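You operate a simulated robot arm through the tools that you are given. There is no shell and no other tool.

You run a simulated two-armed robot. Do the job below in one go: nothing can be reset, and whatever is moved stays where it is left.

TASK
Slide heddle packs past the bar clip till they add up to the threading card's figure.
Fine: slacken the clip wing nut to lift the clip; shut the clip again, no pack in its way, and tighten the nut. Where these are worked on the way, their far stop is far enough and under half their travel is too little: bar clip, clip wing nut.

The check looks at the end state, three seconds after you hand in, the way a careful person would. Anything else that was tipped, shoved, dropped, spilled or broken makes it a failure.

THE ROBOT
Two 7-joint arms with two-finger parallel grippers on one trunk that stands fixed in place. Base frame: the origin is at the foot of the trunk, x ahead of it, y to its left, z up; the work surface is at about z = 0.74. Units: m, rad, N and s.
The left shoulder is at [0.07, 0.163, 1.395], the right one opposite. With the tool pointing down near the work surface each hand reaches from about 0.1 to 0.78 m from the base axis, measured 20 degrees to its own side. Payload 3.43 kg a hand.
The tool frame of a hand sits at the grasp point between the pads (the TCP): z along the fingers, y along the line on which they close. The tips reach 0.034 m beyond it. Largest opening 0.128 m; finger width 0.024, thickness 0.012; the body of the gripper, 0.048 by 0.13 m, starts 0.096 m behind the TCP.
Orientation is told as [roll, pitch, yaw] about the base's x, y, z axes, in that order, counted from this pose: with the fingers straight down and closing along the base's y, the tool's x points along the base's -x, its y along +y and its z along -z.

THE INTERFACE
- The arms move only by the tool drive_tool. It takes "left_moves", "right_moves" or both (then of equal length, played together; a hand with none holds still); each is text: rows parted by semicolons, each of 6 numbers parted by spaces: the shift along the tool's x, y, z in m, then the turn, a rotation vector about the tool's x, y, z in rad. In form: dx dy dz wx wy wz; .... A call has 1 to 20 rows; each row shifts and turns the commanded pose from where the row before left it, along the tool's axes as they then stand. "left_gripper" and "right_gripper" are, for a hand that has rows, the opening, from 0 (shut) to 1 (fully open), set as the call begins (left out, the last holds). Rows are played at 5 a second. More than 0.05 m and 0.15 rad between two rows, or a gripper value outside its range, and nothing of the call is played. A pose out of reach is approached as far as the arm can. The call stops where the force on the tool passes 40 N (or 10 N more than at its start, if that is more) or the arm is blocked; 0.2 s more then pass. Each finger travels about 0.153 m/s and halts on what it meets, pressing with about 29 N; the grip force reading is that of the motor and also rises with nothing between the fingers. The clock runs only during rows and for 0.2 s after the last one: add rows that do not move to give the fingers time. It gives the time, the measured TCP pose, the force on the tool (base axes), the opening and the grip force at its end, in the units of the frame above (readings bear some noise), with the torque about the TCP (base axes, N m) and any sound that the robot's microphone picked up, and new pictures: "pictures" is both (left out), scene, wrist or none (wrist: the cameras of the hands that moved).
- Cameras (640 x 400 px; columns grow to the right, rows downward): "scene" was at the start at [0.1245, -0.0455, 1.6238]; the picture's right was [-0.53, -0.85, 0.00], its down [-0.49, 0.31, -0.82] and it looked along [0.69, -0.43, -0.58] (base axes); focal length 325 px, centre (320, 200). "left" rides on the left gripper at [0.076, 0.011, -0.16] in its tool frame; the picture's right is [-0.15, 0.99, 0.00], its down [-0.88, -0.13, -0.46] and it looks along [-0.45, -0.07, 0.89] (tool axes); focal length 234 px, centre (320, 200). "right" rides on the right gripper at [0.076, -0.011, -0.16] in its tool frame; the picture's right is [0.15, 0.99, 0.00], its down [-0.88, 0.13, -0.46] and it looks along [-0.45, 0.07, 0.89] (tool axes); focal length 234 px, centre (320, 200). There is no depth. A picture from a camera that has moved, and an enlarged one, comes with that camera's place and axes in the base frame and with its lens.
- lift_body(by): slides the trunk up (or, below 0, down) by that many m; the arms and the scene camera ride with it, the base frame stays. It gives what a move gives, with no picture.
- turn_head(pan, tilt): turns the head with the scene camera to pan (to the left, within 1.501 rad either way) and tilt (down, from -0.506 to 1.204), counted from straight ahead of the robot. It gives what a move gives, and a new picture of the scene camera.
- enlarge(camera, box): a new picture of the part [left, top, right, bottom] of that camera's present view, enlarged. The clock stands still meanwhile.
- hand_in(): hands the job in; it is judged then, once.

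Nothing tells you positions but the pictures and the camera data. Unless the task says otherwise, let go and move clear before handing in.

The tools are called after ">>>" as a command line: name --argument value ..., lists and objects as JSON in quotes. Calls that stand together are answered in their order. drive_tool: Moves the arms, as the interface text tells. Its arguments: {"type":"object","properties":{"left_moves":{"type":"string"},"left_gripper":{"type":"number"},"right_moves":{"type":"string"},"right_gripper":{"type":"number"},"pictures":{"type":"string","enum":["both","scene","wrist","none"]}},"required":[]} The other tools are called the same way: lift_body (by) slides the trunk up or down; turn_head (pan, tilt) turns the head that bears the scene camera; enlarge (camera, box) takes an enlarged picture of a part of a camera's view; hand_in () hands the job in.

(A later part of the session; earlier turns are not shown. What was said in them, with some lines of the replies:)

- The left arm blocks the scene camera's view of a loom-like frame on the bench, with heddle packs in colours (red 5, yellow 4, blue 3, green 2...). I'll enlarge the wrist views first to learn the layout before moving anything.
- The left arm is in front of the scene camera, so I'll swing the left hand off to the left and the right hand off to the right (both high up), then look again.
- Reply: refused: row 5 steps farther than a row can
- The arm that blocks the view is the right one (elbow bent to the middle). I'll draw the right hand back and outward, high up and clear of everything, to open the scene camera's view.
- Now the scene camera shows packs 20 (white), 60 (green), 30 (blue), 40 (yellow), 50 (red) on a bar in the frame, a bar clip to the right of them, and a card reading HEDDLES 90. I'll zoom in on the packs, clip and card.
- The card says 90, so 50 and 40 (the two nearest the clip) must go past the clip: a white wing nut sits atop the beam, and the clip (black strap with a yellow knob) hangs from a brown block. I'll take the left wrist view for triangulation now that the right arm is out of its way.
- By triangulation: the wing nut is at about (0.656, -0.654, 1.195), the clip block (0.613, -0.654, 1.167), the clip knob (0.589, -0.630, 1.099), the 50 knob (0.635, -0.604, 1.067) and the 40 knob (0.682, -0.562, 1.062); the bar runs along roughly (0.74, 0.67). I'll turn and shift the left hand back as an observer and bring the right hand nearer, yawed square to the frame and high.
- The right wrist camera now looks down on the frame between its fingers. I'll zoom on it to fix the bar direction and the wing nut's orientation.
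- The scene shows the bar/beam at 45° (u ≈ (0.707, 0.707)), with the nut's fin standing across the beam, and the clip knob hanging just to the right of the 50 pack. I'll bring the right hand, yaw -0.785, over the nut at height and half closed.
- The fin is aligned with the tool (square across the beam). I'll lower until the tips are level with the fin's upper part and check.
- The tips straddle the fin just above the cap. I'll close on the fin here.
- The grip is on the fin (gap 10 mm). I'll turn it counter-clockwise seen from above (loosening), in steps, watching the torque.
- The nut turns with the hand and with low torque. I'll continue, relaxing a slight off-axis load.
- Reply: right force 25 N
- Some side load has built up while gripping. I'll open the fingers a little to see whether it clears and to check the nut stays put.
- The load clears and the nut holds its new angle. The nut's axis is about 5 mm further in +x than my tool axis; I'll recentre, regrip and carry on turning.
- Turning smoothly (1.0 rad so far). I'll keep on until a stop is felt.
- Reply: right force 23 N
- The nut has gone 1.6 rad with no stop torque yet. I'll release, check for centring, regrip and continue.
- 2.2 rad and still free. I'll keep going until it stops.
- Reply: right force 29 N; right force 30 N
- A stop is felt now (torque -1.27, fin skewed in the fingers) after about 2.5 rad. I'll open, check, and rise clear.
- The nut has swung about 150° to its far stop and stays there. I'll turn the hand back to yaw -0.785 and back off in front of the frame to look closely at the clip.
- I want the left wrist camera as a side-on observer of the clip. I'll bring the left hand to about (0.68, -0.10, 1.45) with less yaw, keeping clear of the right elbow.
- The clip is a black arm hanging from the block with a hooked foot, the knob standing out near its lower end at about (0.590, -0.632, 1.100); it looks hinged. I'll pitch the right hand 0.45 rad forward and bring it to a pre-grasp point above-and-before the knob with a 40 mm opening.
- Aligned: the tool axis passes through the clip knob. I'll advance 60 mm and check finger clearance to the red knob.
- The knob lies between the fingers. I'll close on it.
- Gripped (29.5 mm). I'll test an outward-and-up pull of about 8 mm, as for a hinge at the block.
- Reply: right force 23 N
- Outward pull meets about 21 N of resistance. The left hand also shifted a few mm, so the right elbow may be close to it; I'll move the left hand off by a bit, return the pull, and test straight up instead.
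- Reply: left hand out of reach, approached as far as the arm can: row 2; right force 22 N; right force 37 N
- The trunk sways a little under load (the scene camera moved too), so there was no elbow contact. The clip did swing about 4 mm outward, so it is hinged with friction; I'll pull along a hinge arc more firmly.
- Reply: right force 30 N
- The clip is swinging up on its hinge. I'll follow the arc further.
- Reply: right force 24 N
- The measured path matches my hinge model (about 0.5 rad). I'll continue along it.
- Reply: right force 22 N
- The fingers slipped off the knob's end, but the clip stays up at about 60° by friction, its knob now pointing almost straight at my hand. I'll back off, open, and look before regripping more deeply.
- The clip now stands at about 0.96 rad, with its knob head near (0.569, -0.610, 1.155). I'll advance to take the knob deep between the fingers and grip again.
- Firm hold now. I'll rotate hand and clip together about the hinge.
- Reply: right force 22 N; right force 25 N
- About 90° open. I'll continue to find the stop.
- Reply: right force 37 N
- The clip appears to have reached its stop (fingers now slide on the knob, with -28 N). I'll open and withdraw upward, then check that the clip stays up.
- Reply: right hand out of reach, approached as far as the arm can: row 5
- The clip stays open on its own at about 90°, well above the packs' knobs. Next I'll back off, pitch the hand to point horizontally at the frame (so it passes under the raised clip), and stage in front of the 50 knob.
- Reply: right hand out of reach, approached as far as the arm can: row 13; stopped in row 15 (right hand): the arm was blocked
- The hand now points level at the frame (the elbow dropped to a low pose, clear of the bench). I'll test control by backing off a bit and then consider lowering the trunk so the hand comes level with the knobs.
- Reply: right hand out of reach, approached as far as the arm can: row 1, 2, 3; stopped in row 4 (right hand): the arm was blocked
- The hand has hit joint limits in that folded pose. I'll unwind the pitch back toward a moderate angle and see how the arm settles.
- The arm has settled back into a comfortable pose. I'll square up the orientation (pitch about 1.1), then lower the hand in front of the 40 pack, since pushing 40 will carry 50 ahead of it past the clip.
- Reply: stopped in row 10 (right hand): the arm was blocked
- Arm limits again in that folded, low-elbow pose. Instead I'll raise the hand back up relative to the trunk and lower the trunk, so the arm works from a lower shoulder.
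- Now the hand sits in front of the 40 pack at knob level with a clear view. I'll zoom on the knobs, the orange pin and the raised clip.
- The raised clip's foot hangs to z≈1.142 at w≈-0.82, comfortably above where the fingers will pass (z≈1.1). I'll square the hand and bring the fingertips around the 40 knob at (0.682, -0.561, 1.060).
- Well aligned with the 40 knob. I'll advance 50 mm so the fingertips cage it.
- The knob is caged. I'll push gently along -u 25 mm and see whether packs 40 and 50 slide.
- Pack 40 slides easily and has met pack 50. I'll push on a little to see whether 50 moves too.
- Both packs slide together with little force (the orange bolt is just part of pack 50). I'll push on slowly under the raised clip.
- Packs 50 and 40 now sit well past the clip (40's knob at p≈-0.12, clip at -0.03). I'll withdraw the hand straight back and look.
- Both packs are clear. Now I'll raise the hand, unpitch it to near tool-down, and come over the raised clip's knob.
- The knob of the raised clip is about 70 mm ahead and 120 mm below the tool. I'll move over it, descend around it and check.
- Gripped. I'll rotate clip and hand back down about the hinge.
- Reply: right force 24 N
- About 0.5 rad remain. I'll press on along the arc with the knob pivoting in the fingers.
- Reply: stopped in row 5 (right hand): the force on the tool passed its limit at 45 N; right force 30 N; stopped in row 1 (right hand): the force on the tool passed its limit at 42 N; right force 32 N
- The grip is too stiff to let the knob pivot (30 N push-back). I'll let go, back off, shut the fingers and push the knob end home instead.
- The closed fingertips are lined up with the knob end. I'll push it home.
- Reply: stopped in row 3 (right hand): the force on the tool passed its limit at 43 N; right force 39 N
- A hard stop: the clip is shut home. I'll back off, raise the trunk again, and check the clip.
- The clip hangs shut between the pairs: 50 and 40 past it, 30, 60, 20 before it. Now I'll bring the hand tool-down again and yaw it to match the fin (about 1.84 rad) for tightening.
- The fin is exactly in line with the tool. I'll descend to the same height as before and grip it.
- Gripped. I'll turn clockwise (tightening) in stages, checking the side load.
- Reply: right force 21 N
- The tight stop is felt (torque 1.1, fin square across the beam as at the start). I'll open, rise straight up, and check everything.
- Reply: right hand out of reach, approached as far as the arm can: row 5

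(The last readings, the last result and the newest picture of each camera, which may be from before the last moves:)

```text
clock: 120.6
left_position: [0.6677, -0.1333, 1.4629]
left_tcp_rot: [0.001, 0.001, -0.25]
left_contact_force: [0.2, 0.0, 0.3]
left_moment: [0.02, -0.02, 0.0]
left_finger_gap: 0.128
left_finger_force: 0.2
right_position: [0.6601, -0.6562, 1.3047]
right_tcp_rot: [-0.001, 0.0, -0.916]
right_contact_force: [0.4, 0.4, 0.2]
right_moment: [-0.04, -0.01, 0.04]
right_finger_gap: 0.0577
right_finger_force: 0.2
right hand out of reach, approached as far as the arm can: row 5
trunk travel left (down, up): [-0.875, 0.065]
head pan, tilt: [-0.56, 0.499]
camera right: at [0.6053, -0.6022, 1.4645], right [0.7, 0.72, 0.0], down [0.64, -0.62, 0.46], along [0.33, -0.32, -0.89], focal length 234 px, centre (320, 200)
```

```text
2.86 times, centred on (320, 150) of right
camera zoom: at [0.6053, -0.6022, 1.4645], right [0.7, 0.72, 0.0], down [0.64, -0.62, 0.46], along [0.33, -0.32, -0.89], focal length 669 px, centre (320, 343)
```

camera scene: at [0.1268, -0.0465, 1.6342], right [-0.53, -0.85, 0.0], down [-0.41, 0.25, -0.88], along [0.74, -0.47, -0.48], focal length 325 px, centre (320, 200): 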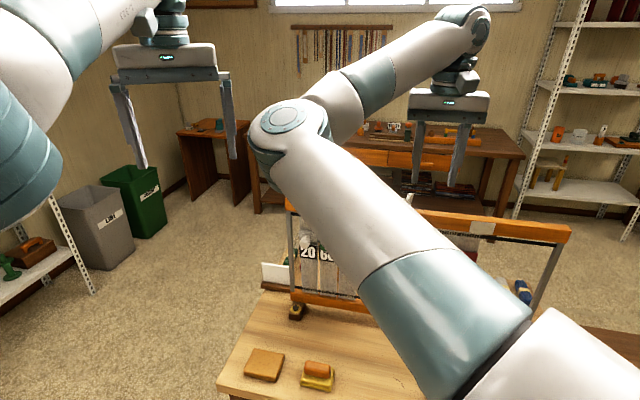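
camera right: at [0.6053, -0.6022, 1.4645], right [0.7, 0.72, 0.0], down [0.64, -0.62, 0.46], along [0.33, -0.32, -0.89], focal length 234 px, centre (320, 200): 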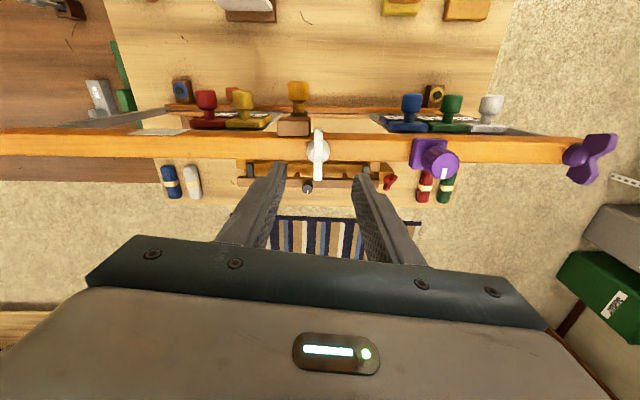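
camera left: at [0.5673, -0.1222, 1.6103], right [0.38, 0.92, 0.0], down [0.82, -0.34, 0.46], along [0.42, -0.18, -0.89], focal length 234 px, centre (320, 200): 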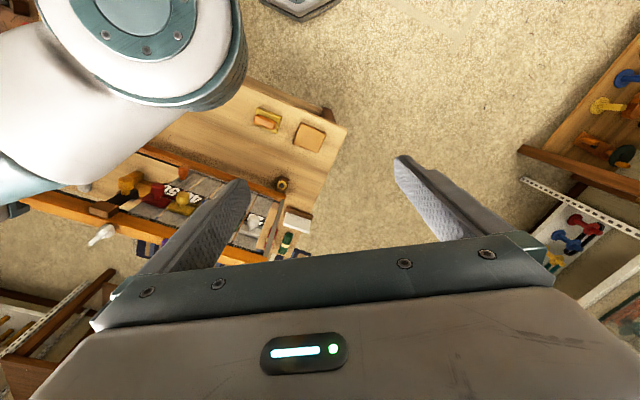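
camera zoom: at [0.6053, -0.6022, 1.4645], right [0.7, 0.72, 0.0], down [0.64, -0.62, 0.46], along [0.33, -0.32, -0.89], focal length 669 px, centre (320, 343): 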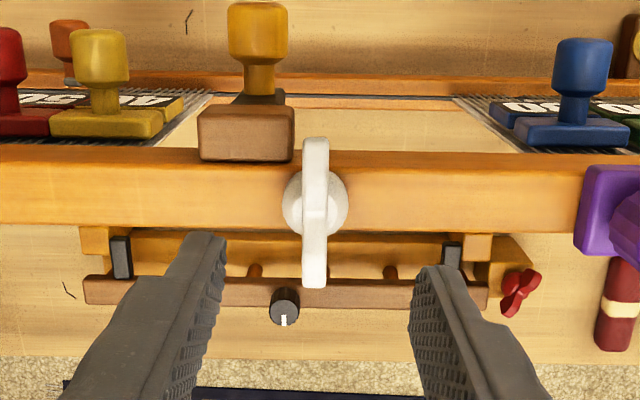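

The nut is tight and square. I'll now draw the right hand back and out to the side for a clear scene view and final check.

>>> drive_tool --right_moves "0.035 0 -0.003 0 0 0; 0.035 0 -0.005 0 0 0; 0.035 0 -0.005 0 0 0; 0.035 0 -0.01 0 0 0; 0.035 0 -0.01 0 0 0; 0 0 0 0 0 -0.13; 0 0 0 0 0 -0.13; 0 0 0 0 0 -0.13; 0 0 0 0 0 -0.13; 0 0 0 0 0 -0.13; 0 0 0 0 0 -0.13; 0 0 0 0 0 -0.13; 0.02 -0.04 0 0 0 0; 0.03 -0.035 0 0 0 0; 0.03 -0.035 0 0 0 0; 0.03 -0.035 0 0 0 0; 0.03 -0.035 0 0 0 0; 0.03 -0.035 0 0 0 0; 0.03 -0.035 0 0 0 0; 0 0 0 0 0 0" --pictures "both"

>>> enlarge --camera "scene" --box '[270, 150, 510, 300]'

>>> enlarge --camera "left" --box '[0, 80, 240, 280]'

```text
clock: 124.8
left_position: [0.6672, -0.1319, 1.4615]
left_tcp_rot: [0.0, -0.001, -0.249]
left_contact_force: [0.3, -0.7, 1.3]
left_moment: [0.02, -0.01, -0.02]
left_finger_gap: 0.1282
left_finger_force: 0.0
right_position: [0.3505, -0.7637, 1.337]
right_tcp_rot: [0.0, 0.002, -0.012]
right_contact_force: [0.4, 0.8, 0.7]
right_moment: [-0.03, 0.01, 0.0]
right_finger_gap: 0.0578
right_finger_force: 0.0
trunk travel left (down, up): [-0.875, 0.065]
head pan, tilt: [-0.56, 0.499]
camera scene: at [0.1276, -0.0467, 1.6341], right [-0.53, -0.85, 0.0], down [-0.41, 0.25, -0.88], along [0.74, -0.47, -0.48], focal length 325 px, centre (320, 200)
camera right: at [0.2753, -0.774, 1.497], right [-0.14, 0.99, 0.0], down [0.88, 0.12, 0.45], along [0.45, 0.06, -0.89], focal length 234 px, centre (320, 200)
```

scene: 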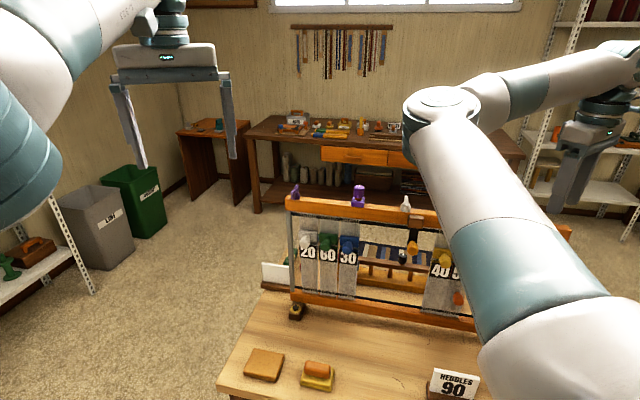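
right: 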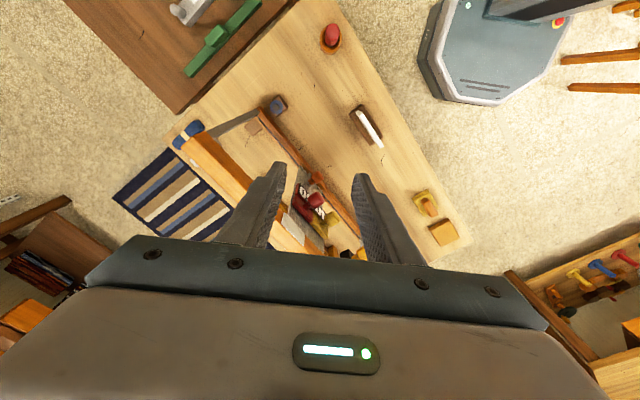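

```text
2.67 times, centred on (390, 225) of scene
camera zoom: at [0.1276, -0.0467, 1.6341], right [-0.53, -0.85, 0.0], down [-0.41, 0.25, -0.88], along [0.74, -0.47, -0.48], focal length 866 px, centre (133, 133)
```

zoom: 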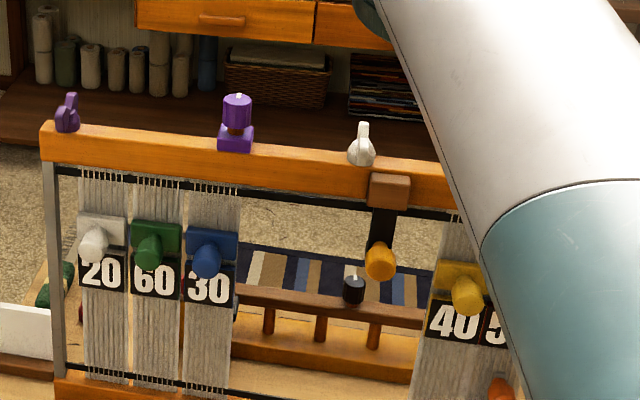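

```text
2.00 times, centred on (120, 180) of left
camera zoom: at [0.5967, -0.1014, 1.6209], right [0.39, 0.92, 0.0], down [0.82, -0.34, 0.46], along [0.42, -0.18, -0.89], focal length 468 px, centre (720, 240)
```

zoom: 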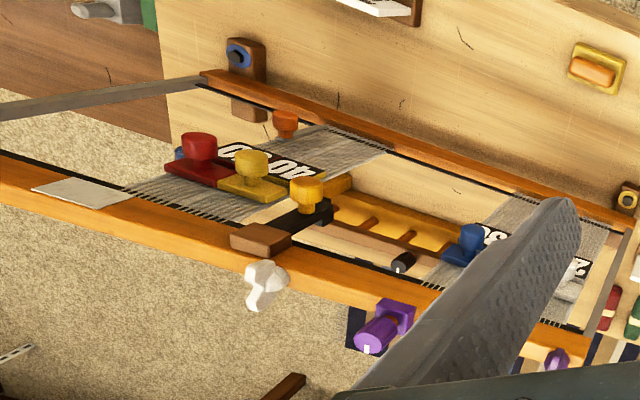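

The final check is good. Packs 50 and 40 (together 90) are past the clip, and 30, 60 and 20 are before it. The clip is shut with its knob back at its starting place, the wing nut is tight and square, nothing else has moved, and both hands are clear. I'll hand in now.

>>> hand_in

```text
The job is handed in.
```

The job is handed in. Heddle packs 50 and 40 are past the bar clip, adding up to the 90 on the threading card; 30, 60 and 20 stay on the other side.

- **Wing nut:** I slackened it about 150° until it met its far stop. Afterwards I turned it back until it felt tight, and its fin stands square across the beam as at the start.
- **Clip:** I lifted it to its stop, about 90° up, and slid the packs under it. I then pushed it shut until it would go no further, and its knob measures within a few millimetres of its starting position.
- **Clearance:** the nearer pack (40) sits about 5 cm past the clip, so no pack is in its way.

In the final pictures nothing else looks moved, and both hands are clear of the frame. I have not seen the result of the check.
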